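You operate a simulated robot arm through the tools that you are given. There is no shell and no other tool.

You are at the controls of a simulated two-armed robot. One attempt, no reset.

JOB
Take the rag from the checking end of the blue bench and lay it out flat on the crate end of the blue bench.

The check looks at the end state, three seconds after you hand in, the way a careful person would. Anything else that was tipped, shoved, dropped, spilled or broken makes it a failure.

ROBOT AND FRAMES
Two 7-joint arms with two-finger parallel grippers on one trunk, on a base that drives. Base frame: it is fixed to the floor where the robot stands at the start and does not move with it; the origin is under the middle of the robot, x ahead of it, y to its left, z up. Lengths are in mm, angles in rad, forces in N, time in s.
The left shoulder is at the start at [110, 169, 1486], the right one opposite. With the tool pointing down near the work surface each hand reaches from about 100 to 660 mm from the robot's upright axis, wherever it stands, measured 20 degrees to its own side. Places, roughly: crate end of the blue bench [-600, 3900, 800]; rag [-1250, 2500, 750]. Payload 1.57 kg a hand.
Tool frame (each hand has its own): the origin (TCP) lies between the finger pads and is the grasp point; the fingertips stand 30 mm ahead of it; z points along the fingers, y is the line along which they close. The gripper opens to 80 mm. The fingers are 17 mm wide and 12 mm thick; the gripper's body (40 by 82 mm) begins 80 mm behind the TCP.
Orientation is told as [roll, pitch, yaw] about the base's x, y, z axes, in that order, counted from this pose: with the fingers straight down and closing along the base's y, the tool's x points along the base's -x, its y along +y and its z along -z.

CONTROLS
- The arms move only by the tool jog_arm. It takes "left_rows", "right_rows" or both (then of equal length, played together; a hand with none holds still); each is a list of rows, each a list of 7 numbers: the shift along the tool's x, y, z in units of 50 mm (1.0 is 50 mm), then the turn, a rotation vector about the tool's x, y, z in units of 8 degrees (1.0 is 8 degrees), then the finger opening in mm, from 0 to 80. In form: [[dx, dy, dz, ax, ay, az, gripper], ...]. A call has 1 to 20 rows; each row shifts and turns the commanded pose from where the row before left it, along the tool's axes as they then stand. A call with a number of a shift or a turn outside -1 to 1 is refused whole. Each row takes 0.2 s and may step no farther than 50 mm and 0.15 rad from the row before; otherwise, or with a gripper value out of range, the whole call is refused. A pose out of reach is approached as far as the arm can. The call stops where the force on the tool passes 40 N (or 10 N more than at its start, if that is more) or the arm is blocked; 0.2 s more then pass. The fingers move at their own pace (about 72 mm/s each) and stop on an object; they squeeze with about 30 N. The grip force told is the motor's: it shows also when the fingers shut on nothing. Time passes only in rows, and 0.2 s behind the last, so rows that do not move let the fingers close. It gives the time, the measured TCP pose, the force on the tool (base axes), the opening and the grip force at its end, in the units of the frame above (readings bear some noise), with the torque about the TCP (base axes, N m) and any sound that the robot's microphone picked up.
- Cameras (640 x 400 px; columns grow to the right, rows downward): "scene" is now at [151.7, 13.8, 1675.7]; the picture's right is [0.22, -0.98, 0.00], its down [-0.73, -0.16, -0.66] and it looks along [0.65, 0.14, -0.75] (base axes); focal length 296 px, centre (320, 200). "left" rides on the left gripper at [72, 7, -122] in its tool frame; the picture's right is [-0.09, 1.00, 0.00], its down [-0.84, -0.08, -0.54] and it looks along [-0.54, -0.05, 0.84] (tool axes); focal length 238 px, centre (320, 200). "right" rides on the right gripper at [72, -7, -122] in its tool frame; the picture's right is [0.09, 1.00, 0.00], its down [-0.84, 0.08, -0.54] and it looks along [-0.54, 0.05, 0.84] (tool axes); focal length 238 px, centre (320, 200). There is no depth. A picture from a camera that has moved, and an enlarged one, comes with that camera's place and axes in the base frame and with its lens. The place of the scene camera against the robot may be out by one fixed shift of up to 12 mm in any direction.
- capture(camera): a new picture of that camera. The clock stands still meanwhile.
- lift_body(by): slides the trunk up (or, below 0, down) by that many mm; the arms and the scene camera ride with it, the base frame stays. It gives what a move gives, with no picture.
- drive_base(legs): drives the robot by 1 to 6 legs, each [ahead, left, turn to the left] in mm, mm and rad, along the robot's own axes; the way and the turn of a leg run together, so that a leg with both is an arc; at most 1500 mm and 3.142 rad a leg. The arms and the cameras ride along, it lands a little off, and it stops where it bumps. It gives what a move gives.
- pan_tilt(pan, tilt): turns the head with the scene camera to pan (to the left, within 1.501 rad either way) and tilt (down, from -0.506 to 1.204), counted from straight ahead of the robot. It gives what a move gives.
- enlarge(camera, box): a new picture of the part [left, top, right, bottom] of that camera's present view, enlarged. The clock stands still meanwhile.
- close_job(): hands the job in; it is judged then, once.

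Nothing tells you exact positions but the pictures and the camera data. Unless the task says otherwise, let go and move clear before handing in.

The tools are called after "Request:" as a command line: name --argument value ..., lists and objects as JSON in quotes. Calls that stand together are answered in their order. jog_arm: Moves the arms, as the interface text tells. Its arguments: {"type":"object","properties":{"left_rows":{"type":"array","items":{"type":"array","items":{"type":"number"}}},"right_rows":{"type":"array","items":{"type":"array","items":{"type":"number"}}}},"required":[]} The other tools are called the same way: lift_body (by) slides the trunk up or down; drive_base (legs) drives the base; pan_tilt (pan, tilt) turns the head that bears the scene camera; capture (camera) takes a picture; enlarge (camera, box) takes an enlarged picture of a part of a camera's view; close_job () hands the job in.

At the start:

```text
clock: 0.0
left_eef_pos: [656.3, 275.8, 1089.8]
left_tcp_rot: [0.0, -0.001, 0.0]
left_contact_force: [0.2, -0.1, 0.2]
left_torque: [0.02, -0.03, 0.03]
left_opening: 79.9
left_gripper_force: 0.0
right_eef_pos: [619.1, -273.4, 901.2]
right_tcp_rot: [0.001, 0.001, -0.001]
right_contact_force: [-0.6, -0.2, 0.0]
right_torque: [0.01, -0.02, -0.02]
right_opening: 80.1
right_gripper_force: 0.0
trunk travel left (down, up): [-800.0, 90.0]
robot x, y, heading: [1.1, 4.9, 0.002]
head pan, tilt: [0.22, 0.845]
```

scene: 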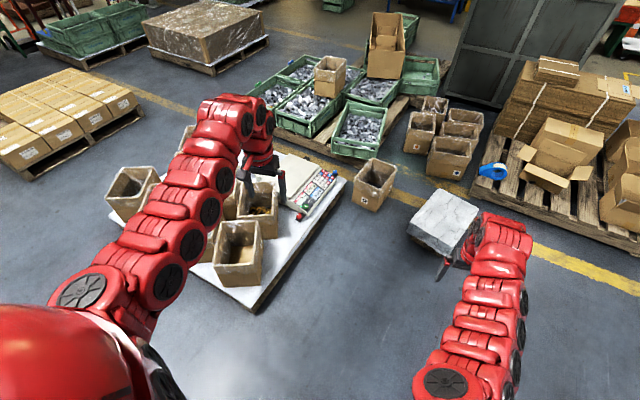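
right: 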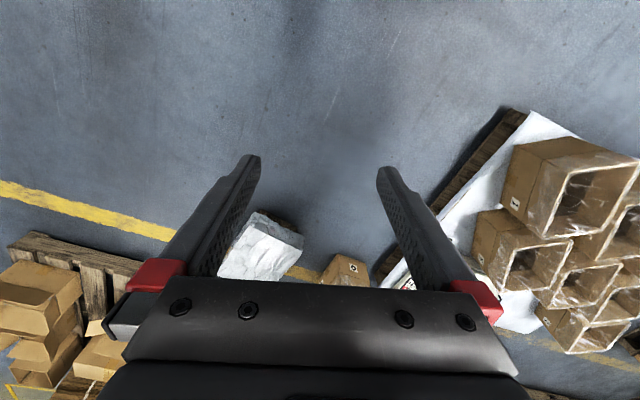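
left: 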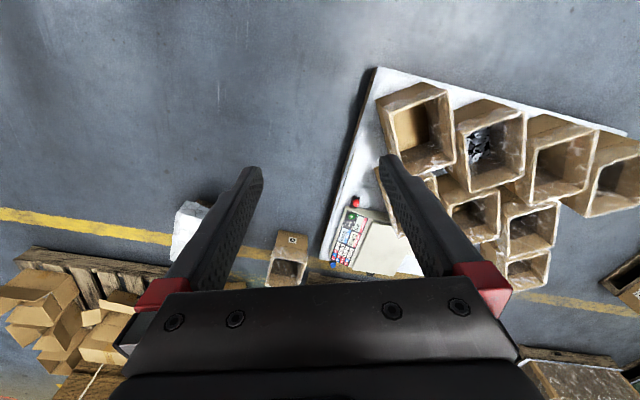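

I see the arms over an area with a pallet of boxes ahead; the blue bench should be to the left and behind. I'll turn the head to look there first.

Request:
pan_tilt --pan 1.5 --tilt 0.3

Request:
capture --camera "scene"

```text
clock: 1.4
left_eef_pos: [656.4, 274.5, 1090.4]
left_tcp_rot: [0.0, 0.0, 0.0]
left_contact_force: [-0.7, 0.6, 0.5]
left_torque: [-0.01, 0.0, 0.01]
left_opening: 79.9
left_gripper_force: 0.1
right_eef_pos: [619.7, -272.6, 900.9]
right_tcp_rot: [0.001, 0.003, 0.0]
right_contact_force: [-0.8, -0.2, 0.2]
right_torque: [-0.01, -0.03, 0.01]
right_opening: 80.1
right_gripper_force: 0.0
trunk travel left (down, up): [-800.0, 90.0]
robot x, y, heading: [-1.5, 4.7, 0.001]
head pan, tilt: [1.499, 0.3]
```

```text
taken
camera scene: at [81.9, 89.8, 1723.7], right [1.0, -0.07, 0.0], down [-0.02, -0.3, -0.96], along [0.07, 0.95, -0.3], focal length 296 px, centre (320, 200)
```

scene: 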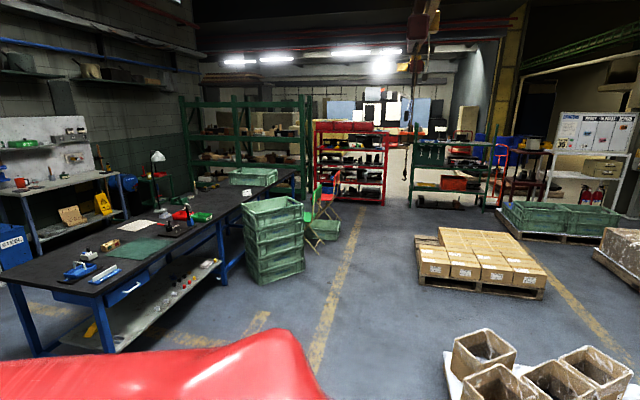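

The long dark-topped bench with blue legs is to the left; green crates are at its far end. I'll enlarge to see what's on it.

Request:
enlarge --camera "scene" --box '[0, 140, 320, 340]'

Request:
enlarge --camera "scene" --box '[80, 150, 320, 300]'

```text
2.00 times, centred on (160, 240) of scene
camera zoom: at [81.9, 89.8, 1723.7], right [1.0, -0.07, 0.0], down [-0.02, -0.3, -0.96], along [0.07, 0.95, -0.3], focal length 593 px, centre (640, 120)
```

zoom: 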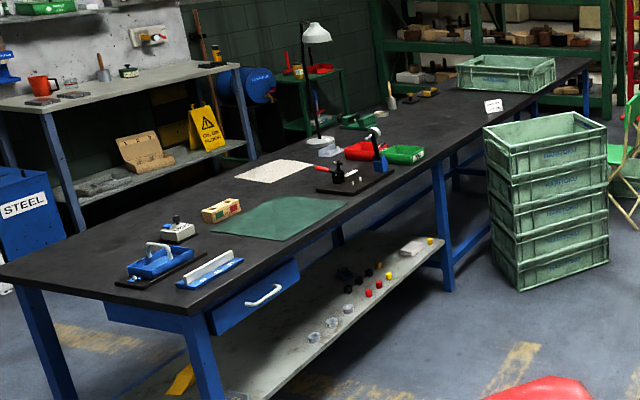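

```text
2.67 times, centred on (200, 225) of scene
camera zoom: at [81.9, 89.8, 1723.7], right [1.0, -0.07, 0.0], down [-0.02, -0.3, -0.96], along [0.07, 0.95, -0.3], focal length 791 px, centre (640, 133)
```

zoom: 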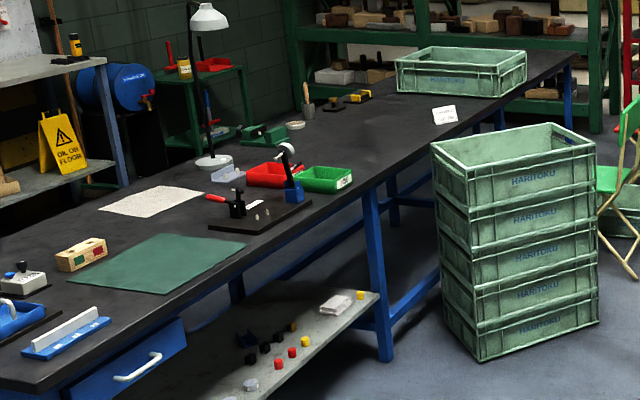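

The pale speckled cloth near [-1300, 2550] looks like the rag. The green sheet looks like a mat, and the crate end is the far end with the green crate. Before driving I'll raise and tuck the arms.

Request:
jog_arm --left_rows '[[1, 0, -1, 0, 0, 0, 80], [1, 0, -1, 0, 0, 0, 80], [1, 0, -1, 0, 0, 0, 80], [1, 0, 0, 0, 0, 0, 80], [1, 0, 0, 0, 0, 0, 80], [1, 0, 0, 0, 0, 0, 80]]' --right_rows '[[0.5, 0, -1, 0, 0, 0, 80], [1, 0, -1, 0, 0, 0, 80], [1, 0, -1, 0, 0, 0, 80], [1, 0, -1, 0, 0, 0, 80], [1, 0, -1, 0, 0, 0, 80], [1, 0, -1, 0, 0, 0, 80]]'

Request:
pan_tilt --pan 1.5 --tilt 0.9

Request:
capture --camera "scene"

```text
refused: row 1 steps farther than a row can; nothing moved
```

```text
clock: 2.5
left_eef_pos: [655.4, 275.5, 1089.7]
left_tcp_rot: [0.001, 0.001, 0.0]
left_contact_force: [0.2, 1.0, 0.4]
left_torque: [-0.03, -0.04, 0.0]
left_opening: 79.9
left_gripper_force: 0.2
right_eef_pos: [617.4, -274.7, 900.9]
right_tcp_rot: [-0.001, 0.002, 0.001]
right_contact_force: [-0.6, -0.3, 0.0]
right_torque: [0.0, 0.02, -0.01]
right_opening: 80.0
right_gripper_force: 0.1
trunk travel left (down, up): [-800.0, 90.0]
robot x, y, heading: [1.8, 1.1, -0.001]
head pan, tilt: [1.499, 0.901]
```

```text
taken
camera scene: at [80.5, 72.0, 1671.5], right [1.0, -0.07, 0.0], down [-0.06, -0.78, -0.62], along [0.04, 0.62, -0.78], focal length 296 px, centre (320, 200)
```

scene: 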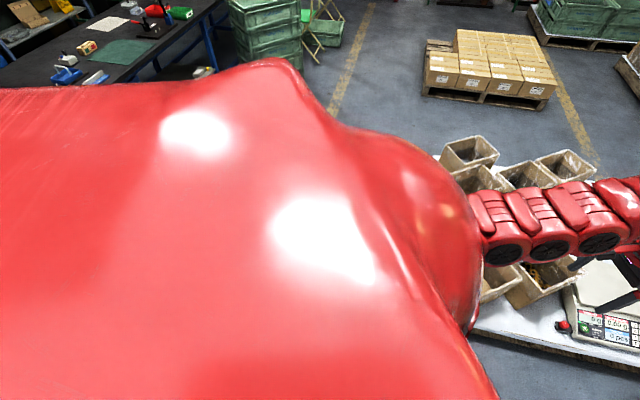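

The row length limit is 50 mm in total, so I'll use smaller combined steps to tuck the arms.

Request:
jog_arm --left_rows '[[0, 0, -1, 0, 0, 0, 80], [0, 0, -1, 0, 0, 0, 80], [0.9, 0, -0.3, 0, 0, 0, 80], [0.9, 0, 0, 0, 0, 0, 80], [0.9, 0, 0, 0, 0, 0, 80], [0.9, 0, 0, 0, 0, 0, 80], [0.9, 0, 0, 0, 0, 0, 80]]' --right_rows '[[0, 0, -0.95, 0, 0, 0, 80], [0, 0, -0.95, 0, 0, 0, 80], [0, 0, -0.95, 0, 0, 0, 80], [0.67, 0, -0.67, 0, 0, 0, 80], [0.67, 0, -0.67, 0, 0, 0, 80], [0.67, 0, -0.67, 0, 0, 0, 80], [0.9, 0, -0.4, 0, 0, 0, 80]]'

```text
clock: 4.0
left_eef_pos: [596.5, 333.5, 1218.1]
left_tcp_rot: [0.001, 0.0, 0.001]
left_contact_force: [0.0, 0.6, 0.1]
left_torque: [0.0, 0.0, -0.03]
left_opening: 79.9
left_gripper_force: 0.0
left hand out of reach, approached as far as the arm can: row 3, 4, 5, 6, 7
right_eef_pos: [628.6, -273.7, 1044.9]
right_tcp_rot: [-0.001, 0.002, 0.0]
right_contact_force: [-0.9, -0.6, -0.2]
right_torque: [0.01, 0.04, -0.01]
right_opening: 80.1
right_gripper_force: 0.0
right hand out of reach, approached as far as the arm can: row 3, 4, 5, 6, 7
trunk travel left (down, up): [-800.0, 90.0]
robot x, y, heading: [2.6, -2.4, -0.002]
head pan, tilt: [1.499, 0.901]
```

The arms tuck only partly at this height, but they are high and clear. I'll turn left in place toward the bench and look ahead.

Request:
drive_base --legs '[[0, 0, 1.7]]'

Request:
pan_tilt --pan 0.3 --tilt 0.4

Request:
capture --camera "scene"

```text
clock: 8.6
left_eef_pos: [-404.4, 550.8, 1218.7]
left_tcp_rot: [0.001, 0.0, 1.691]
left_contact_force: [-0.2, -0.3, -0.8]
left_torque: [0.0, -0.03, 0.03]
left_opening: 79.7
left_gripper_force: 0.1
right_eef_pos: [194.5, 656.9, 1044.7]
right_tcp_rot: [-0.001, 0.002, 1.695]
right_contact_force: [0.4, -0.2, 0.7]
right_torque: [0.01, 0.01, 0.0]
right_opening: 80.2
right_gripper_force: 0.2
trunk travel left (down, up): [-800.0, 90.0]
robot x, y, heading: [-1.4, -1.3, 1.692]
head pan, tilt: [1.499, 0.901]
```

```text
clock: 9.9
left_eef_pos: [-405.6, 550.5, 1218.1]
left_tcp_rot: [-0.001, 0.0, 1.692]
left_contact_force: [0.4, -0.4, -0.5]
left_torque: [0.02, 0.01, -0.04]
left_opening: 80.0
left_gripper_force: 0.1
right_eef_pos: [195.6, 656.4, 1045.6]
right_tcp_rot: [-0.001, 0.002, 1.693]
right_contact_force: [0.6, 0.9, 0.0]
right_torque: [0.0, 0.0, -0.01]
right_opening: 80.2
right_gripper_force: 0.1
trunk travel left (down, up): [-800.0, 90.0]
robot x, y, heading: [1.1, -2.6, 1.695]
head pan, tilt: [0.3, 0.4]
```

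```text
taken
camera scene: at [-53.0, 160.8, 1714.4], right [0.91, 0.41, 0.0], down [0.16, -0.36, -0.92], along [-0.38, 0.84, -0.39], focal length 296 px, centre (320, 200)
```

scene: 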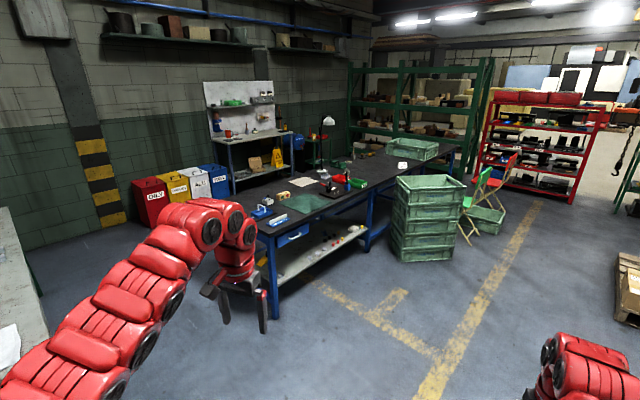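

I can see the whole bench now, with waste bins and a grey bench along the wall behind it. I'll enlarge the bench area to confirm the rag and work out the geometry.

Request:
enlarge --camera "scene" --box '[230, 130, 470, 280]'

Request:
enlarge --camera "scene" --box '[240, 160, 400, 260]'

```text
2.67 times, centred on (350, 205) of scene
camera zoom: at [-53.0, 160.8, 1714.4], right [0.91, 0.41, 0.0], down [0.16, -0.36, -0.92], along [-0.38, 0.84, -0.39], focal length 791 px, centre (240, 187)
```

zoom: 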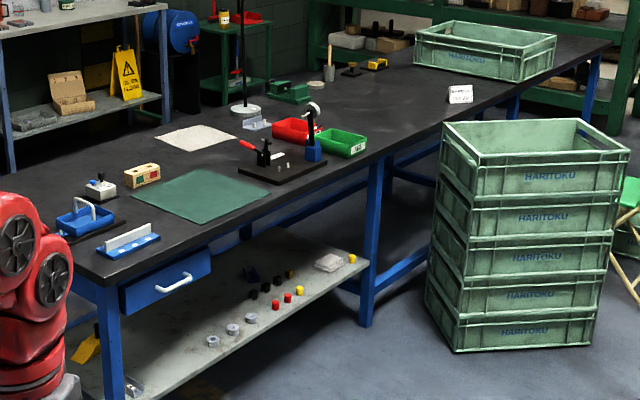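

```text
4.00 times, centred on (320, 210) of scene
camera zoom: at [-53.0, 160.8, 1714.4], right [0.91, 0.41, 0.0], down [0.16, -0.36, -0.92], along [-0.38, 0.84, -0.39], focal length 1186 px, centre (320, 160)
```

zoom: 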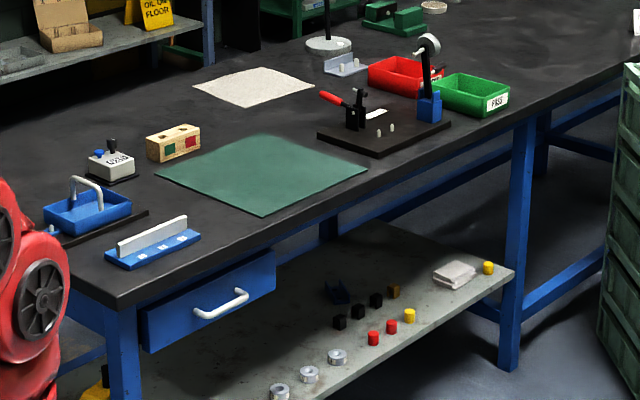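

The rag is about 550 mm from the front edge and closer to the back edge of the bench. I'll enlarge the crate end and the card on it.

Request:
enlarge --camera "scene" --box '[360, 120, 456, 180]'

Request:
enlarge --camera "scene" --box '[270, 160, 350, 210]'

```text
6.67 times, centred on (408, 150) of scene
camera zoom: at [-53.0, 160.8, 1714.4], right [0.91, 0.41, 0.0], down [0.16, -0.36, -0.92], along [-0.38, 0.84, -0.39], focal length 1977 px, centre (-267, 533)
```

zoom: 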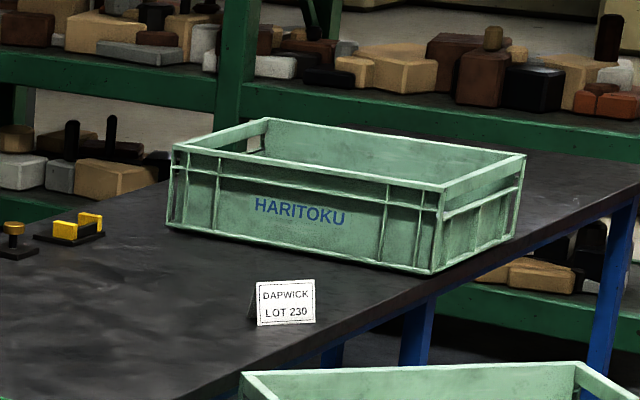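

```text
8.00 times, centred on (310, 185) of scene
camera zoom: at [-53.0, 160.8, 1714.4], right [0.91, 0.41, 0.0], down [0.16, -0.36, -0.92], along [-0.38, 0.84, -0.39], focal length 2372 px, centre (400, 320)
```

zoom: 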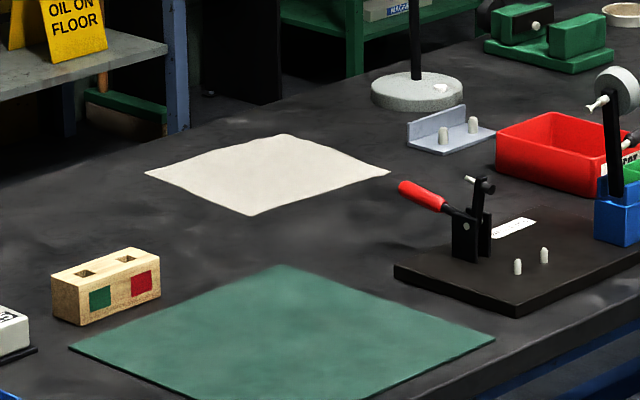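

The rag is a roughly 200 mm square white cloth lying flat. I need to know what stands on the left and behind the bench, so I'll pan left.

Request:
pan_tilt --pan 1.1 --tilt 0.4

Request:
capture --camera "scene"

```text
clock: 11.1
left_eef_pos: [-405.5, 550.0, 1216.8]
left_tcp_rot: [0.0, 0.0, 1.692]
left_contact_force: [0.3, -0.3, -0.4]
left_torque: [0.0, 0.04, 0.0]
left_opening: 79.9
left_gripper_force: 0.0
right_eef_pos: [195.1, 657.0, 1045.7]
right_tcp_rot: [-0.001, 0.001, 1.694]
right_contact_force: [0.6, -1.0, 0.1]
right_torque: [0.03, 0.02, 0.01]
right_opening: 79.9
right_gripper_force: 0.0
trunk travel left (down, up): [-800.0, 90.0]
robot x, y, heading: [-0.5, -5.2, 1.694]
head pan, tilt: [1.1, 0.4]
```

```text
taken
camera scene: at [-102.0, 108.1, 1714.4], right [0.34, 0.94, 0.0], down [0.37, -0.13, -0.92], along [-0.87, 0.32, -0.39], focal length 296 px, centre (320, 200)
```

scene: 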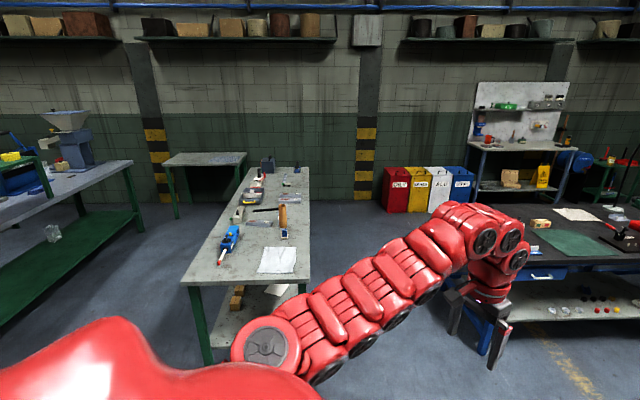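

A second grey table stands to the left, parallel to the near end of the blue bench, with about a 1 m aisle between them. I'll go down that aisle to reach the back side of the blue bench, where the rag is in reach: turn first, then move to the aisle mouth.

Request:
drive_base --legs '[[0, 0, 1.146], [600, -606, 0]]'

Request:
pan_tilt --pan 0.0 --tilt 0.5

Request:
capture --camera "scene"

```text
clock: 18.5
left_eef_pos: [-1064.2, 609.1, 1218.8]
left_tcp_rot: [0.0, -0.001, 2.848]
left_contact_force: [0.1, 0.4, -0.4]
left_torque: [-0.04, 0.03, -0.04]
left_opening: 80.1
left_gripper_force: 0.1
right_eef_pos: [-918.4, 1200.1, 1046.3]
right_tcp_rot: [0.0, 0.002, 2.846]
right_contact_force: [0.4, 0.1, 0.1]
right_torque: [0.03, 0.02, -0.01]
right_opening: 80.0
right_gripper_force: 0.1
trunk travel left (down, up): [-800.0, 90.0]
robot x, y, heading: [-399.1, 759.1, 2.841]
head pan, tilt: [1.1, 0.4]
```

```text
clock: 19.8
left_eef_pos: [-1063.6, 610.4, 1218.2]
left_tcp_rot: [0.0, 0.0, 2.847]
left_contact_force: [0.6, -0.7, -0.5]
left_torque: [0.02, -0.04, 0.0]
left_opening: 79.9
left_gripper_force: 0.1
right_eef_pos: [-919.5, 1201.1, 1045.1]
right_tcp_rot: [0.0, 0.001, 2.847]
right_contact_force: [-0.6, 0.7, 0.8]
right_torque: [0.0, 0.02, 0.02]
right_opening: 79.8
right_gripper_force: 0.1
trunk travel left (down, up): [-800.0, 90.0]
robot x, y, heading: [-396.7, 754.7, 2.845]
head pan, tilt: [0.0, 0.499]
```

```text
taken
camera scene: at [-566.3, 802.7, 1705.3], right [0.29, 0.96, 0.0], down [0.46, -0.14, -0.88], along [-0.84, 0.26, -0.48], focal length 296 px, centre (320, 200)
```

scene: 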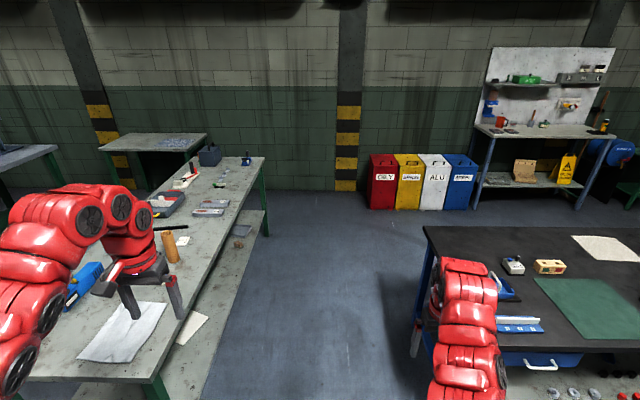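

The aisle ahead looks clear and the robot is nearly centred in it. I'll advance slowly while shifting a little to the right.

Request:
drive_base --legs '[[900, -75, 0]]'

Request:
pan_tilt --pan -1.0 --tilt 0.6

Request:
capture --camera "scene"

```text
clock: 24.5
left_eef_pos: [-1893.3, 936.6, 1220.0]
left_tcp_rot: [-0.001, 0.0, 2.848]
left_contact_force: [-0.4, 0.3, -1.1]
left_torque: [-0.03, -0.02, -0.03]
left_opening: 80.0
left_gripper_force: 0.0
right_eef_pos: [-1750.5, 1529.7, 1045.1]
right_tcp_rot: [0.001, -0.001, 2.849]
right_contact_force: [-0.4, 0.6, -0.5]
right_torque: [-0.01, -0.03, 0.0]
right_opening: 79.9
right_gripper_force: 0.0
trunk travel left (down, up): [-800.0, 90.0]
robot x, y, heading: [-1231.9, 1089.0, 2.847]
head pan, tilt: [0.0, 0.499]
```

```text
clock: 25.8
left_eef_pos: [-1895.4, 939.1, 1218.4]
left_tcp_rot: [-0.001, 0.0, 2.849]
left_contact_force: [1.1, -0.6, 0.3]
left_torque: [0.0, -0.01, -0.01]
left_opening: 80.1
left_gripper_force: 0.1
right_eef_pos: [-1750.7, 1530.9, 1044.7]
right_tcp_rot: [-0.001, 0.0, 2.848]
right_contact_force: [0.1, -0.3, -0.5]
right_torque: [0.01, -0.01, 0.0]
right_opening: 79.9
right_gripper_force: 0.1
trunk travel left (down, up): [-800.0, 90.0]
robot x, y, heading: [-1227.4, 1083.8, 2.85]
head pan, tilt: [-1.0, 0.6]
```

```text
taken
camera scene: at [-1334.4, 1191.4, 1696.2], right [0.96, 0.27, 0.0], down [0.16, -0.54, -0.83], along [-0.23, 0.79, -0.56], focal length 296 px, centre (320, 200)
```

scene: 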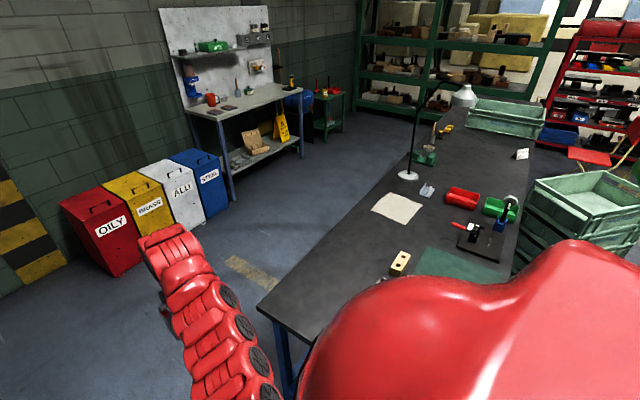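

From here the back aisle is wide and open along the blue bench. I'll enlarge the rag region and the far end of the aisle.

Request:
enlarge --camera "scene" --box '[340, 150, 500, 250]'

Request:
enlarge --camera "scene" --box '[300, 70, 460, 170]'

Request:
enlarge --camera "scene" --box '[400, 70, 560, 170]'

```text
4.00 times, centred on (420, 200) of scene
camera zoom: at [-1334.4, 1191.4, 1696.2], right [0.96, 0.27, 0.0], down [0.16, -0.54, -0.83], along [-0.23, 0.79, -0.56], focal length 1186 px, centre (-80, 200)
```

zoom: 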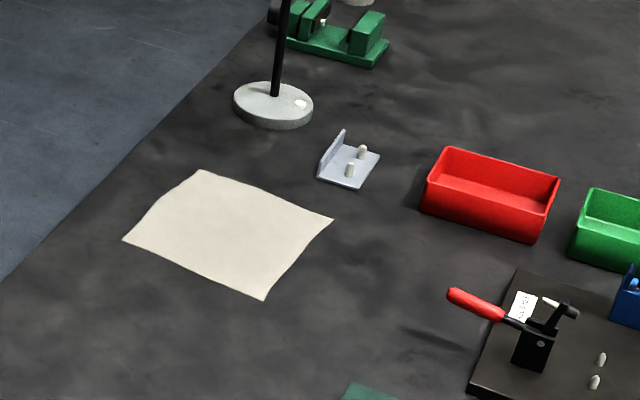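

```text
4.00 times, centred on (380, 120) of scene
camera zoom: at [-1334.4, 1191.4, 1696.2], right [0.96, 0.27, 0.0], down [0.16, -0.54, -0.83], along [-0.23, 0.79, -0.56], focal length 1186 px, centre (80, 520)
```

zoom: 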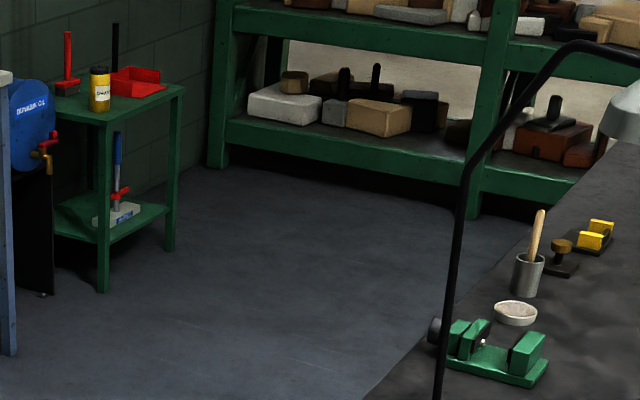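

```text
4.00 times, centred on (480, 120) of scene
camera zoom: at [-1334.4, 1191.4, 1696.2], right [0.96, 0.27, 0.0], down [0.16, -0.54, -0.83], along [-0.23, 0.79, -0.56], focal length 1186 px, centre (-320, 520)
```

zoom: 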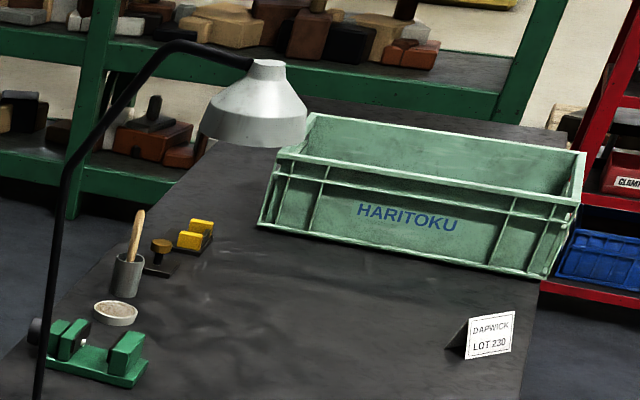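

The bench top is about 778 mm high, and the rag is about 216 × 198 mm and centred near [-1292, 2528], roughly 80 mm in from the back edge. The back aisle is about 1.5 m wide and clear all the way, so I'll drive through into it.

Request:
drive_base --legs '[[800, 0, 0], [680, 0, 0]]'

Request:
pan_tilt --pan -1.4 --tilt 0.6

Request:
capture --camera "scene"

```text
clock: 33.5
left_eef_pos: [-3327.2, 1389.4, 1218.4]
left_tcp_rot: [0.001, 0.0, 2.838]
left_contact_force: [0.5, 0.6, 0.0]
left_torque: [0.01, 0.02, -0.03]
left_opening: 79.9
left_gripper_force: 0.0
right_eef_pos: [-3174.8, 1979.2, 1045.1]
right_tcp_rot: [0.001, 0.001, 2.838]
right_contact_force: [0.0, 0.0, -0.1]
right_torque: [-0.02, 0.02, -0.02]
right_opening: 80.0
right_gripper_force: 0.0
trunk travel left (down, up): [-800.0, 90.0]
robot x, y, heading: [-2660.8, 1528.2, 2.832]
head pan, tilt: [-1.0, 0.6]
```

```text
clock: 34.4
left_eef_pos: [-3326.9, 1388.1, 1218.1]
left_tcp_rot: [0.0, 0.001, 2.838]
left_contact_force: [0.0, -0.1, 0.3]
left_torque: [0.01, -0.01, -0.02]
left_opening: 80.3
left_gripper_force: 0.1
right_eef_pos: [-3175.1, 1978.4, 1044.2]
right_tcp_rot: [0.001, 0.001, 2.839]
right_contact_force: [0.2, 0.2, -0.2]
right_torque: [0.01, 0.01, 0.02]
right_opening: 80.0
right_gripper_force: 0.0
trunk travel left (down, up): [-800.0, 90.0]
robot x, y, heading: [-2657.6, 1529.2, 2.841]
head pan, tilt: [-1.4, 0.6]
```

```text
taken
camera scene: at [-2727.7, 1637.6, 1696.2], right [0.99, -0.13, 0.0], down [-0.07, -0.56, -0.83], along [0.11, 0.82, -0.56], focal length 296 px, centre (320, 200)
```

scene: 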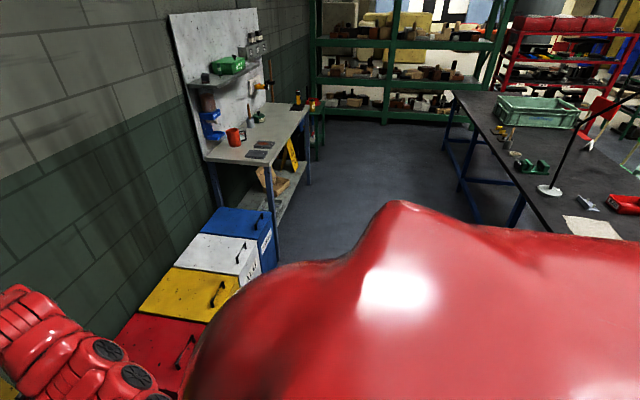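

The back aisle ahead is clear. I'll turn right to face along it, drive until level with the rag, then turn to face the bench.

Request:
drive_base --legs '[[0, 0, -1.565], [1300, 0, 0], [0, 0, -1.571]]'

Request:
pan_tilt --pan 0.0 --tilt 0.7

Request:
capture --camera "scene"

```text
clock: 48.3
left_eef_pos: [-1642.5, 2932.3, 1218.1]
left_tcp_rot: [0.0, 0.001, -0.244]
left_contact_force: [0.4, 0.3, 0.2]
left_torque: [-0.03, -0.05, 0.01]
left_opening: 80.2
left_gripper_force: 0.1
right_eef_pos: [-1758.5, 2333.7, 1045.3]
right_tcp_rot: [0.001, -0.001, -0.245]
right_contact_force: [0.9, -0.3, -0.1]
right_torque: [0.01, -0.02, 0.0]
right_opening: 80.2
right_gripper_force: 0.1
trunk travel left (down, up): [-800.0, 90.0]
robot x, y, heading: [-2301.1, 2749.4, -0.242]
head pan, tilt: [-1.4, 0.6]
```

```text
clock: 49.8
left_eef_pos: [-1643.5, 2933.0, 1218.3]
left_tcp_rot: [0.0, 0.002, -0.246]
left_contact_force: [-0.4, -0.6, -1.3]
left_torque: [0.0, 0.06, 0.0]
left_opening: 79.8
left_gripper_force: 0.1
right_eef_pos: [-1758.8, 2334.6, 1045.1]
right_tcp_rot: [0.001, 0.0, -0.244]
right_contact_force: [1.0, -0.6, 0.0]
right_torque: [-0.01, 0.03, -0.01]
right_opening: 80.2
right_gripper_force: 0.1
trunk travel left (down, up): [-800.0, 90.0]
robot x, y, heading: [-2303.0, 2752.4, -0.246]
head pan, tilt: [0.0, 0.7]
```

```text
taken
camera scene: at [-2146.9, 2708.5, 1687.6], right [-0.24, -0.97, 0.0], down [-0.62, 0.16, -0.76], along [0.74, -0.19, -0.64], focal length 296 px, centre (320, 200)
```

scene: 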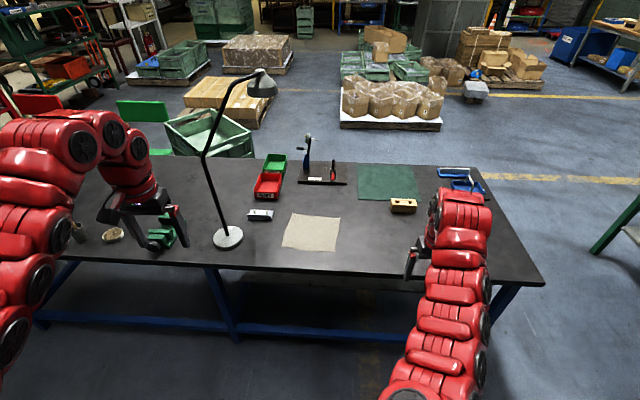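

I'm now facing the back edge of the bench with the rag ahead and the lamp to its left. I'll enlarge to measure the rag, the lamp and what is under the bench.

Request:
enlarge --camera "scene" --box '[200, 180, 360, 280]'

Request:
enlarge --camera "scene" --box '[20, 200, 340, 400]'

Request:
enlarge --camera "scene" --box '[160, 60, 320, 160]'

```text
4.00 times, centred on (280, 230) of scene
camera zoom: at [-2146.9, 2708.5, 1687.6], right [-0.24, -0.97, 0.0], down [-0.62, 0.16, -0.76], along [0.74, -0.19, -0.64], focal length 1186 px, centre (480, 80)
```

zoom: 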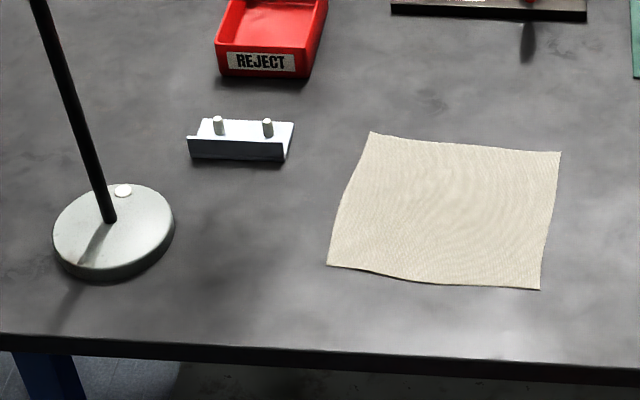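

```text
2.00 times, centred on (180, 300) of scene
camera zoom: at [-2146.9, 2708.5, 1687.6], right [-0.24, -0.97, 0.0], down [-0.62, 0.16, -0.76], along [0.74, -0.19, -0.64], focal length 593 px, centre (600, 0)
```

zoom: 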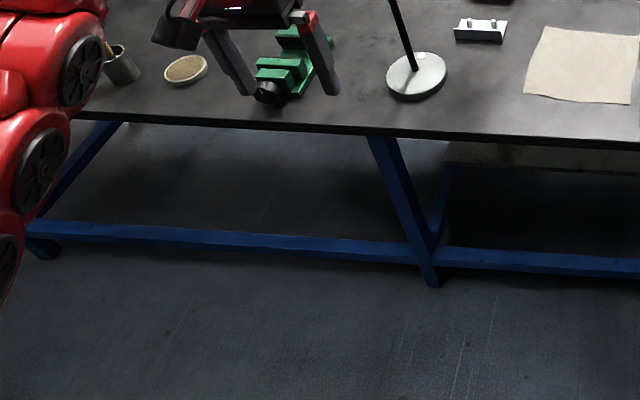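

```text
4.00 times, centred on (240, 110) of scene
camera zoom: at [-2146.9, 2708.5, 1687.6], right [-0.24, -0.97, 0.0], down [-0.62, 0.16, -0.76], along [0.74, -0.19, -0.64], focal length 1186 px, centre (640, 560)
```

zoom: 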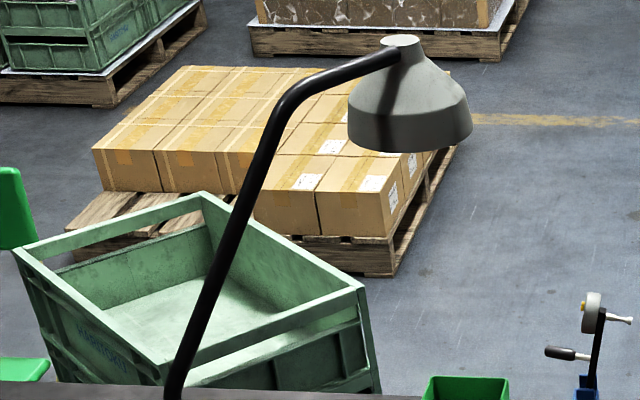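

The rag corners agree well with earlier views. Next I'll look straight down to see my own base and judge how close it can get to the bench.

Request:
pan_tilt --pan 0.0 --tilt 1.2

Request:
capture --camera "scene"

```text
clock: 50.8
left_eef_pos: [-1643.8, 2933.4, 1217.8]
left_tcp_rot: [0.0, -0.001, -0.246]
left_contact_force: [-0.7, 0.0, -0.3]
left_torque: [-0.01, -0.01, -0.05]
left_opening: 79.9
left_gripper_force: 0.0
right_eef_pos: [-1758.6, 2334.8, 1044.2]
right_tcp_rot: [-0.001, 0.0, -0.246]
right_contact_force: [-0.3, -0.7, -0.4]
right_torque: [0.01, 0.01, -0.02]
right_opening: 80.1
right_gripper_force: 0.2
trunk travel left (down, up): [-800.0, 90.0]
robot x, y, heading: [-2299.8, 2757.3, -0.244]
head pan, tilt: [0.0, 1.201]
```

```text
taken
camera scene: at [-2175.0, 2715.6, 1651.7], right [-0.24, -0.97, 0.0], down [-0.9, 0.23, -0.36], along [0.35, -0.09, -0.93], focal length 296 px, centre (320, 200)
```

scene: 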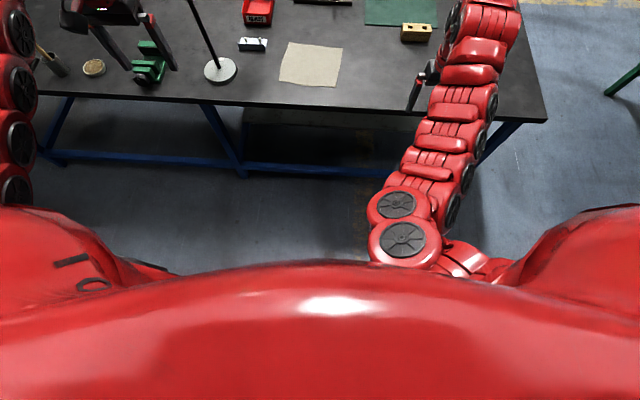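

The near corners of the rag are about 90–105 mm in from the back edge, and the lamp leans over its left side at about z = 1300. I'll lower and retract both hands here, clear of everything, before driving in.

Request:
jog_arm --left_rows '[[0, 0, 0.9, 0, 0, 0, 80], [0, 0, 0.9, 0, 0, 0, 80], [0, 0, 0.9, 0, 0, 0, 80], [0, 0, 0.9, 0, 0, 0, 80], [0, 0, 0.9, 0, 0, 0, 80], [0, 0, 0.9, 0, 0, 0, 80], [0.72, -0.5, 0, 0, 0, 0, 80], [0.72, -0.5, 0, 0, 0, 0, 80], [0.72, -0.5, 0, 0, 0, 0, 80], [0.72, -0.5, 0, 0, 0, 0, 80], [0.72, -0.5, 0, 0, 0, 0, 80], [0.72, -0.5, 0, 0, 0, 0, 80]]' --right_rows '[[0, 0, 0.32, 0, 0, 0, 80], [0, 0, 0.32, 0, 0, 0, 80], [0, 0, 0.32, 0, 0, 0, 80], [0, 0, 0.32, 0, 0, 0, 80], [0, 0, 0.32, 0, 0, 0, 80], [0, 0, 0.32, 0, 0, 0, 80], [0.8, 0.5, 0, 0, 0, 0, 80], [0.8, 0.5, 0, 0, 0, 0, 80], [0.8, 0.5, 0, 0, 0, 0, 80], [0.8, 0.5, 0, 0, 0, 0, 80], [0.8, 0.5, 0, 0, 0, 0, 80], [0.8, 0.5, 0, 0, 0, 0, 80]]'

Request:
capture --camera "scene"

```text
clock: 53.4
left_eef_pos: [-1642.4, 2918.5, 1219.6]
left_tcp_rot: [0.001, 0.001, -0.244]
left_contact_force: [-0.4, 1.0, 0.8]
left_torque: [-0.03, 0.0, -0.01]
left_opening: 80.1
left_gripper_force: 0.0
left hand out of reach, approached as far as the arm can: row 1, 2, 3, 4, 5, 6, 7, 8, 9, 10, 11, 12
right_eef_pos: [-1955.6, 2540.1, 947.2]
right_tcp_rot: [0.001, 0.005, -0.242]
right_contact_force: [-0.2, -0.2, -0.6]
right_torque: [-0.04, -0.04, -0.01]
right_opening: 80.1
right_gripper_force: 0.1
trunk travel left (down, up): [-800.0, 90.0]
robot x, y, heading: [-2301.7, 2751.6, -0.246]
head pan, tilt: [0.0, 1.201]
```

```text
taken
camera scene: at [-2175.8, 2716.4, 1651.7], right [-0.24, -0.97, 0.0], down [-0.9, 0.23, -0.36], along [0.35, -0.09, -0.93], focal length 296 px, centre (320, 200)
```

scene: 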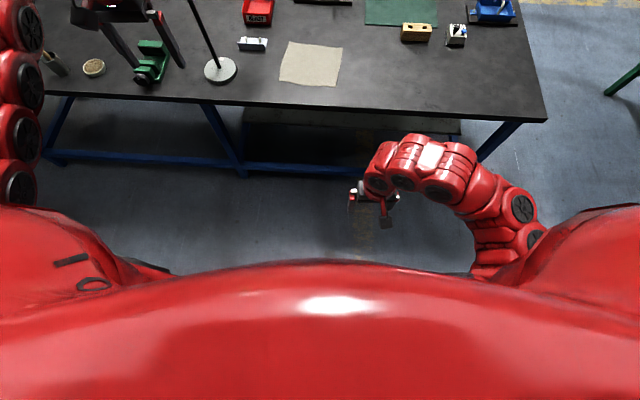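

The right hand moved down and in, but the left hand is stuck at an awkward limit. I'll walk it back the way it came, forward and right and then down.

Request:
jog_arm --left_rows '[[-0.5, -0.5, 0.2, 0, 0, 0, 80], [-0.5, -0.5, 0.2, 0, 0, 0, 80], [-0.2, -0.15, 0.2, 0, 0, 0, 80], [0, 0, 0.8, 0, 0, 0, 80], [0, 0, 0.8, 0, 0, 0, 80]]'

```text
clock: 54.5
left_eef_pos: [-1598.1, 2847.3, 1108.3]
left_tcp_rot: [0.001, 0.0, -0.245]
left_contact_force: [-0.9, 0.7, -0.2]
left_torque: [-0.03, 0.03, 0.0]
left_opening: 79.9
left_gripper_force: 0.2
right_eef_pos: [-1955.0, 2537.7, 947.3]
right_tcp_rot: [-0.001, 0.006, -0.246]
right_contact_force: [-0.3, -0.4, 0.1]
right_torque: [-0.01, 0.03, -0.01]
right_opening: 79.8
right_gripper_force: 0.1
trunk travel left (down, up): [-800.0, 90.0]
robot x, y, heading: [-2303.9, 2754.8, -0.247]
head pan, tilt: [0.0, 1.201]
```

The left hand is free again. Next I'll lower and retract it to mirror the right hand.

Request:
jog_arm --left_rows '[[0, 0, 0.8, 0, 0, 0, 80], [0, 0, 0.8, 0, 0, 0, 80], [0, 0, 0.8, 0, 0, 0, 80], [0, 0, 0.8, 0, 0, 0, 80], [0.8, -0.4, 0, 0, 0, 0, 80], [0.8, -0.4, 0, 0, 0, 0, 80], [0.8, -0.4, 0, 0, 0, 0, 80], [0.8, -0.4, 0, 0, 0, 0, 80], [0.8, -0.4, 0, 0, 0, 0, 80], [0.8, -0.4, 0, 0, 0, 0, 80], [0.8, -0.4, 0, 0, 0, 0, 80]]'

Request:
capture --camera "scene"

```text
clock: 57.0
left_eef_pos: [-1716.8, 2756.6, 905.0]
left_tcp_rot: [0.001, 0.005, -0.243]
left_contact_force: [0.1, 0.5, 0.2]
left_torque: [0.01, 0.02, -0.02]
left_opening: 79.8
left_gripper_force: 0.1
left hand out of reach, approached as far as the arm can: row 6, 7, 8, 9, 10, 11
right_eef_pos: [-1955.7, 2538.7, 946.6]
right_tcp_rot: [0.0, 0.007, -0.246]
right_contact_force: [0.6, -0.5, 0.2]
right_torque: [-0.01, 0.0, 0.02]
right_opening: 80.1
right_gripper_force: 0.0
trunk travel left (down, up): [-800.0, 90.0]
robot x, y, heading: [-2300.6, 2747.8, -0.242]
head pan, tilt: [0.0, 1.201]
```

```text
taken
camera scene: at [-2175.6, 2714.6, 1651.6], right [-0.24, -0.97, 0.0], down [-0.9, 0.23, -0.36], along [0.35, -0.09, -0.93], focal length 296 px, centre (320, 200)
```

scene: 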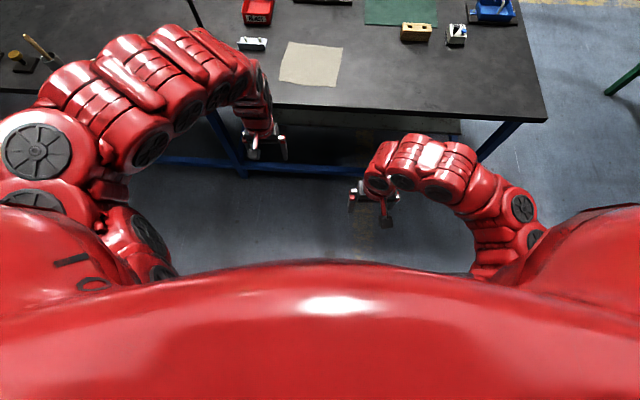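

The left elbow has gone high and out to the side, which would be bad near the lamp. I'll extend this arm low and forward in the free space short of the bench, then retract it to get a better posture.

Request:
jog_arm --left_rows '[[-0.5, 0.4, 0.3, 0, 0, 0, 80], [-0.5, 0.4, 0.5, 0, 0, 0, 80], [-0.4, 0.4, 0.6, 0, 0, 0, 80], [0, 0.3, 0.9, 0, 0, 0, 80], [0, 0, 0.9, 0, 0, 0, 80], [0, 0, 0.9, 0, 0, 0, 80]]'

Request:
capture --camera "scene"

```text
clock: 58.4
left_eef_pos: [-1651.4, 2815.2, 769.0]
left_tcp_rot: [-0.002, 0.001, -0.245]
left_contact_force: [0.3, 1.0, 0.2]
left_torque: [0.02, 0.02, 0.04]
left_opening: 80.1
left_gripper_force: 0.0
left hand out of reach, approached as far as the arm can: row 5, 6
right_eef_pos: [-1955.3, 2539.4, 948.2]
right_tcp_rot: [0.0, 0.004, -0.248]
right_contact_force: [0.4, 0.8, 0.6]
right_torque: [-0.04, 0.01, 0.01]
right_opening: 80.1
right_gripper_force: 0.0
trunk travel left (down, up): [-800.0, 90.0]
robot x, y, heading: [-2297.7, 2750.4, -0.244]
head pan, tilt: [0.0, 1.201]
```

```text
taken
camera scene: at [-2175.5, 2716.8, 1651.7], right [-0.24, -0.97, 0.0], down [-0.9, 0.23, -0.36], along [0.35, -0.09, -0.93], focal length 296 px, centre (320, 200)
```

scene: 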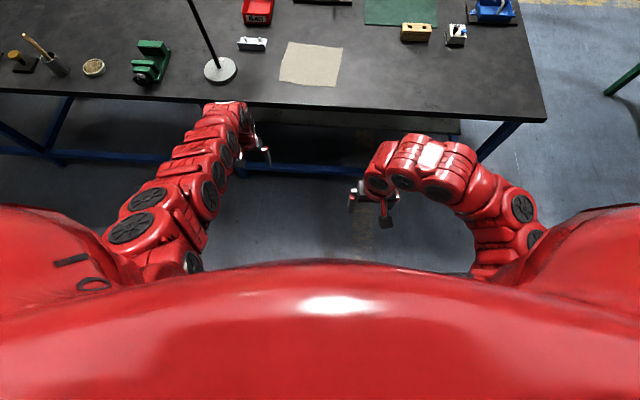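

The left arm is now straight and low. I'll retract it gradually, moving up and in.

Request:
jog_arm --left_rows '[[0.85, -0.3, -0.2, 0, 0, 0, 80], [0.85, -0.3, -0.2, 0, 0, 0, 80], [0.85, -0.3, -0.2, 0, 0, 0, 80], [0.85, -0.3, -0.2, 0, 0, 0, 80], [0.85, -0.3, -0.2, 0, 0, 0, 80], [0, 0, -0.8, 0, 0, 0, 80], [0, 0, -0.8, 0, 0, 0, 80], [0, 0, -0.8, 0, 0, 0, 80]]'

Request:
capture --camera "scene"

```text
clock: 60.1
left_eef_pos: [-1877.2, 2790.5, 940.6]
left_tcp_rot: [-0.002, 0.0, -0.244]
left_contact_force: [0.7, 0.2, 0.4]
left_torque: [-0.01, -0.04, 0.03]
left_opening: 79.8
left_gripper_force: 0.0
right_eef_pos: [-1955.8, 2538.0, 949.5]
right_tcp_rot: [0.0, 0.006, -0.247]
right_contact_force: [0.2, -1.0, -0.5]
right_torque: [0.01, -0.01, 0.01]
right_opening: 79.9
right_gripper_force: 0.0
trunk travel left (down, up): [-800.0, 90.0]
robot x, y, heading: [-2302.2, 2751.4, -0.244]
head pan, tilt: [0.0, 1.201]
```

```text
taken
camera scene: at [-2175.4, 2715.3, 1651.7], right [-0.24, -0.97, 0.0], down [-0.9, 0.23, -0.36], along [0.35, -0.09, -0.93], focal length 296 px, centre (320, 200)
```

scene: 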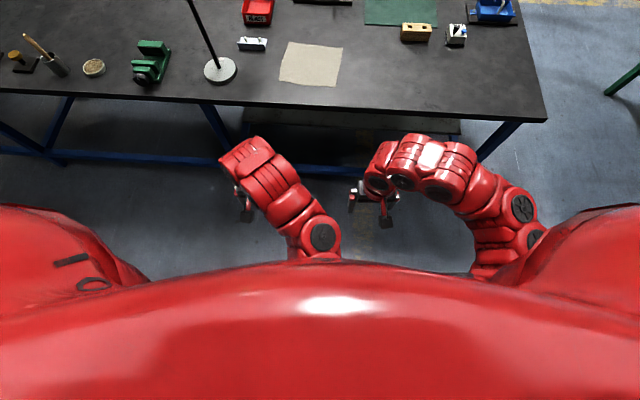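

The left arm now has its elbow tucked inward, away from the lamp. I'll turn to align with the rag (heading about -0.395) and move in toward the bench, stopping short to check clearance.

Request:
drive_base --legs '[[0, 0, -0.151], [320, 160, 0]]'

Request:
capture --camera "scene"

```text
clock: 63.1
left_eef_pos: [-1516.4, 2747.5, 938.2]
left_tcp_rot: [0.001, 0.0, -0.394]
left_contact_force: [0.5, 0.4, -1.0]
left_torque: [0.0, 0.0, -0.01]
left_opening: 79.8
left_gripper_force: 0.1
right_eef_pos: [-1630.8, 2511.0, 947.9]
right_tcp_rot: [0.0, 0.004, -0.396]
right_contact_force: [-0.3, 0.8, 0.3]
right_torque: [0.01, -0.02, 0.03]
right_opening: 79.8
right_gripper_force: 0.1
trunk travel left (down, up): [-800.0, 90.0]
robot x, y, heading: [-1945.3, 2769.9, -0.393]
head pan, tilt: [0.0, 1.201]
```

```text
taken
camera scene: at [-1821.8, 2717.8, 1651.7], right [-0.39, -0.92, 0.0], down [-0.86, 0.36, -0.36], along [0.33, -0.14, -0.93], focal length 296 px, centre (320, 200)
```

scene: 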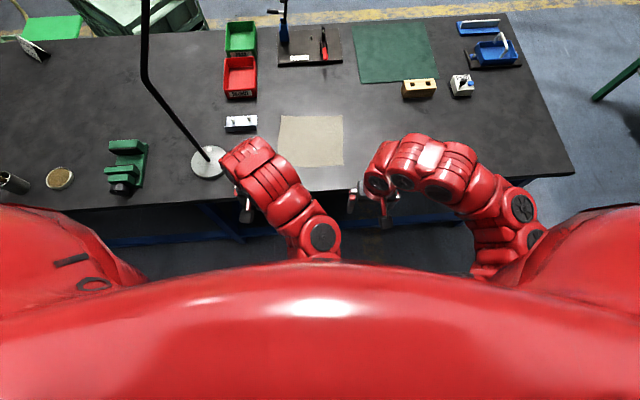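

Clearance looks good. I'll drive the last 120 mm in.

Request:
drive_base --legs '[[120, 5, 0]]'

Request:
capture --camera "scene"

Request:
capture --camera "left"

Request:
capture --camera "right"

```text
clock: 64.4
left_eef_pos: [-1401.6, 2706.9, 939.7]
left_tcp_rot: [-0.001, -0.001, -0.397]
left_contact_force: [0.3, 0.3, 0.4]
left_torque: [0.01, -0.05, 0.0]
left_opening: 79.8
left_gripper_force: 0.0
right_eef_pos: [-1517.6, 2467.5, 948.7]
right_tcp_rot: [-0.001, 0.005, -0.397]
right_contact_force: [0.0, 0.7, 0.4]
right_torque: [-0.02, 0.02, 0.0]
right_opening: 80.1
right_gripper_force: 0.1
trunk travel left (down, up): [-800.0, 90.0]
robot x, y, heading: [-1826.8, 2731.0, -0.395]
head pan, tilt: [0.0, 1.201]
```

```text
taken
camera scene: at [-1708.5, 2675.9, 1651.7], right [-0.39, -0.92, 0.0], down [-0.86, 0.36, -0.36], along [0.33, -0.14, -0.93], focal length 296 px, centre (320, 200)
```

scene: 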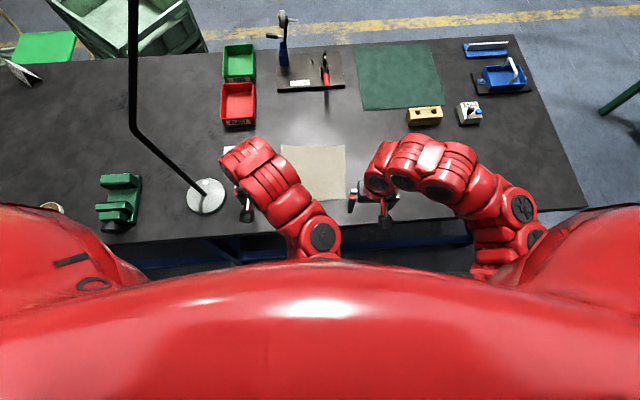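

```text
taken
camera left: at [-1466.6, 2740.8, 1061.5], right [0.47, 0.88, 0.0], down [0.74, -0.39, 0.54], along [0.48, -0.25, -0.84], focal length 238 px, centre (320, 200)
```

left: 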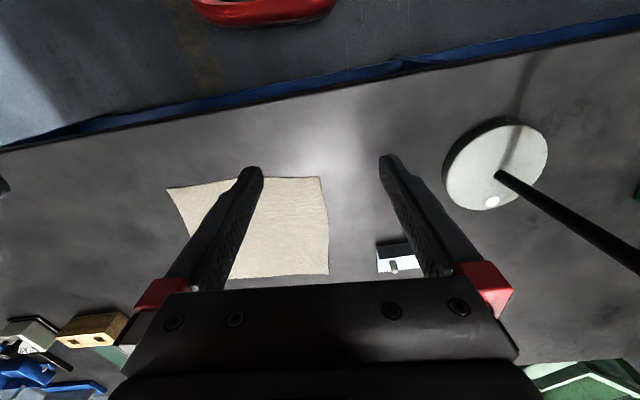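

```text
taken
camera right: at [-1587.1, 2489.8, 1069.4], right [0.3, 0.95, 0.0], down [0.8, -0.25, 0.54], along [0.51, -0.16, -0.84], focal length 238 px, centre (320, 200)
```

right: 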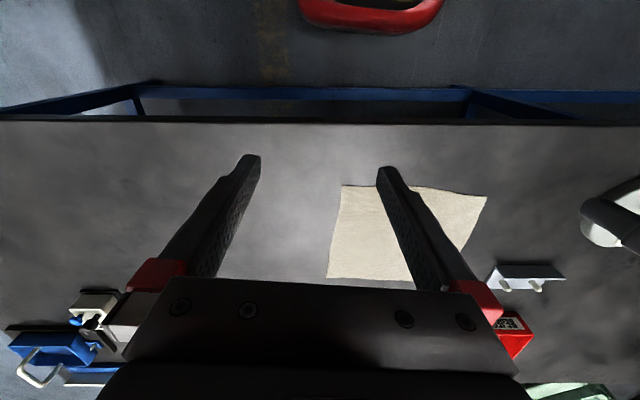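

The base rim shows it is only about 260 mm deep, so there's margin. I'll zoom in on the near corners of the rag with both wrist cameras.

Request:
enlarge --camera "left" --box '[240, 150, 400, 250]'

Request:
enlarge --camera "right" --box '[310, 160, 510, 285]'

Request:
enlarge --camera "scene" --box '[220, 120, 380, 220]'

```text
4.00 times, centred on (320, 200) of left
camera zoom: at [-1466.6, 2740.8, 1061.5], right [0.47, 0.88, 0.0], down [0.74, -0.39, 0.54], along [0.48, -0.25, -0.84], focal length 953 px, centre (320, 200)
```

zoom: 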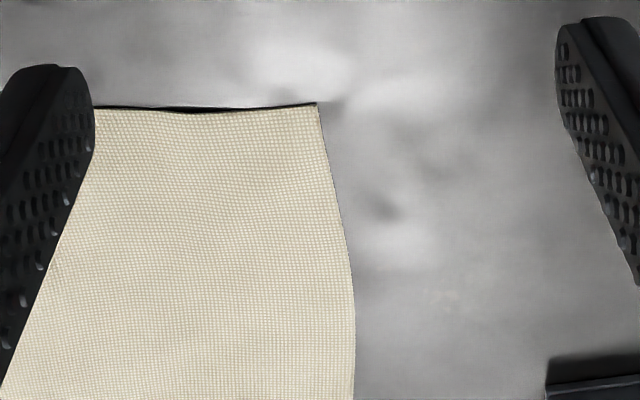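

```text
3.20 times, centred on (410, 222) of right
camera zoom: at [-1587.1, 2489.8, 1069.4], right [0.3, 0.95, 0.0], down [0.8, -0.25, 0.54], along [0.51, -0.16, -0.84], focal length 763 px, centre (32, 128)
```

zoom: 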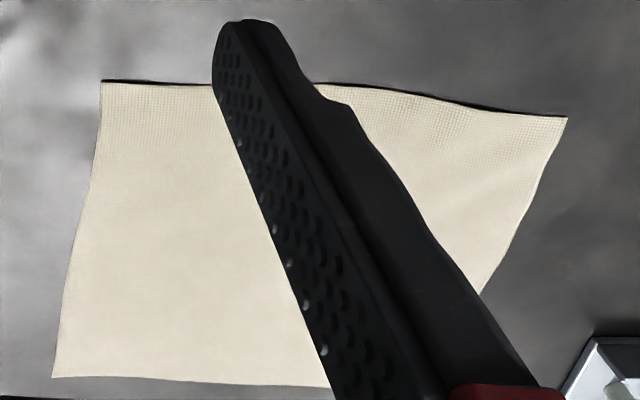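

```text
4.00 times, centred on (300, 170) of scene
camera zoom: at [-1708.5, 2675.9, 1651.7], right [-0.39, -0.92, 0.0], down [-0.86, 0.36, -0.36], along [0.33, -0.14, -0.93], focal length 1186 px, centre (400, 320)
```

zoom: 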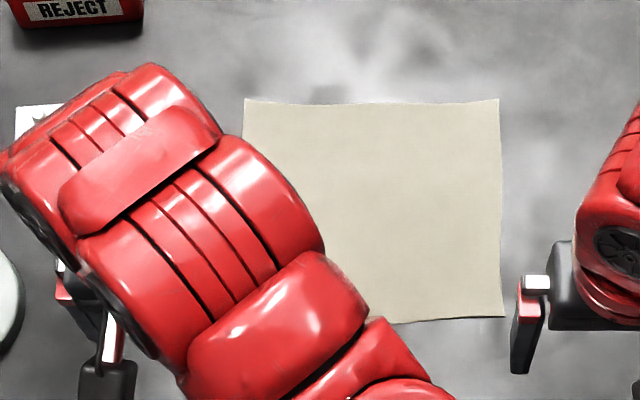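

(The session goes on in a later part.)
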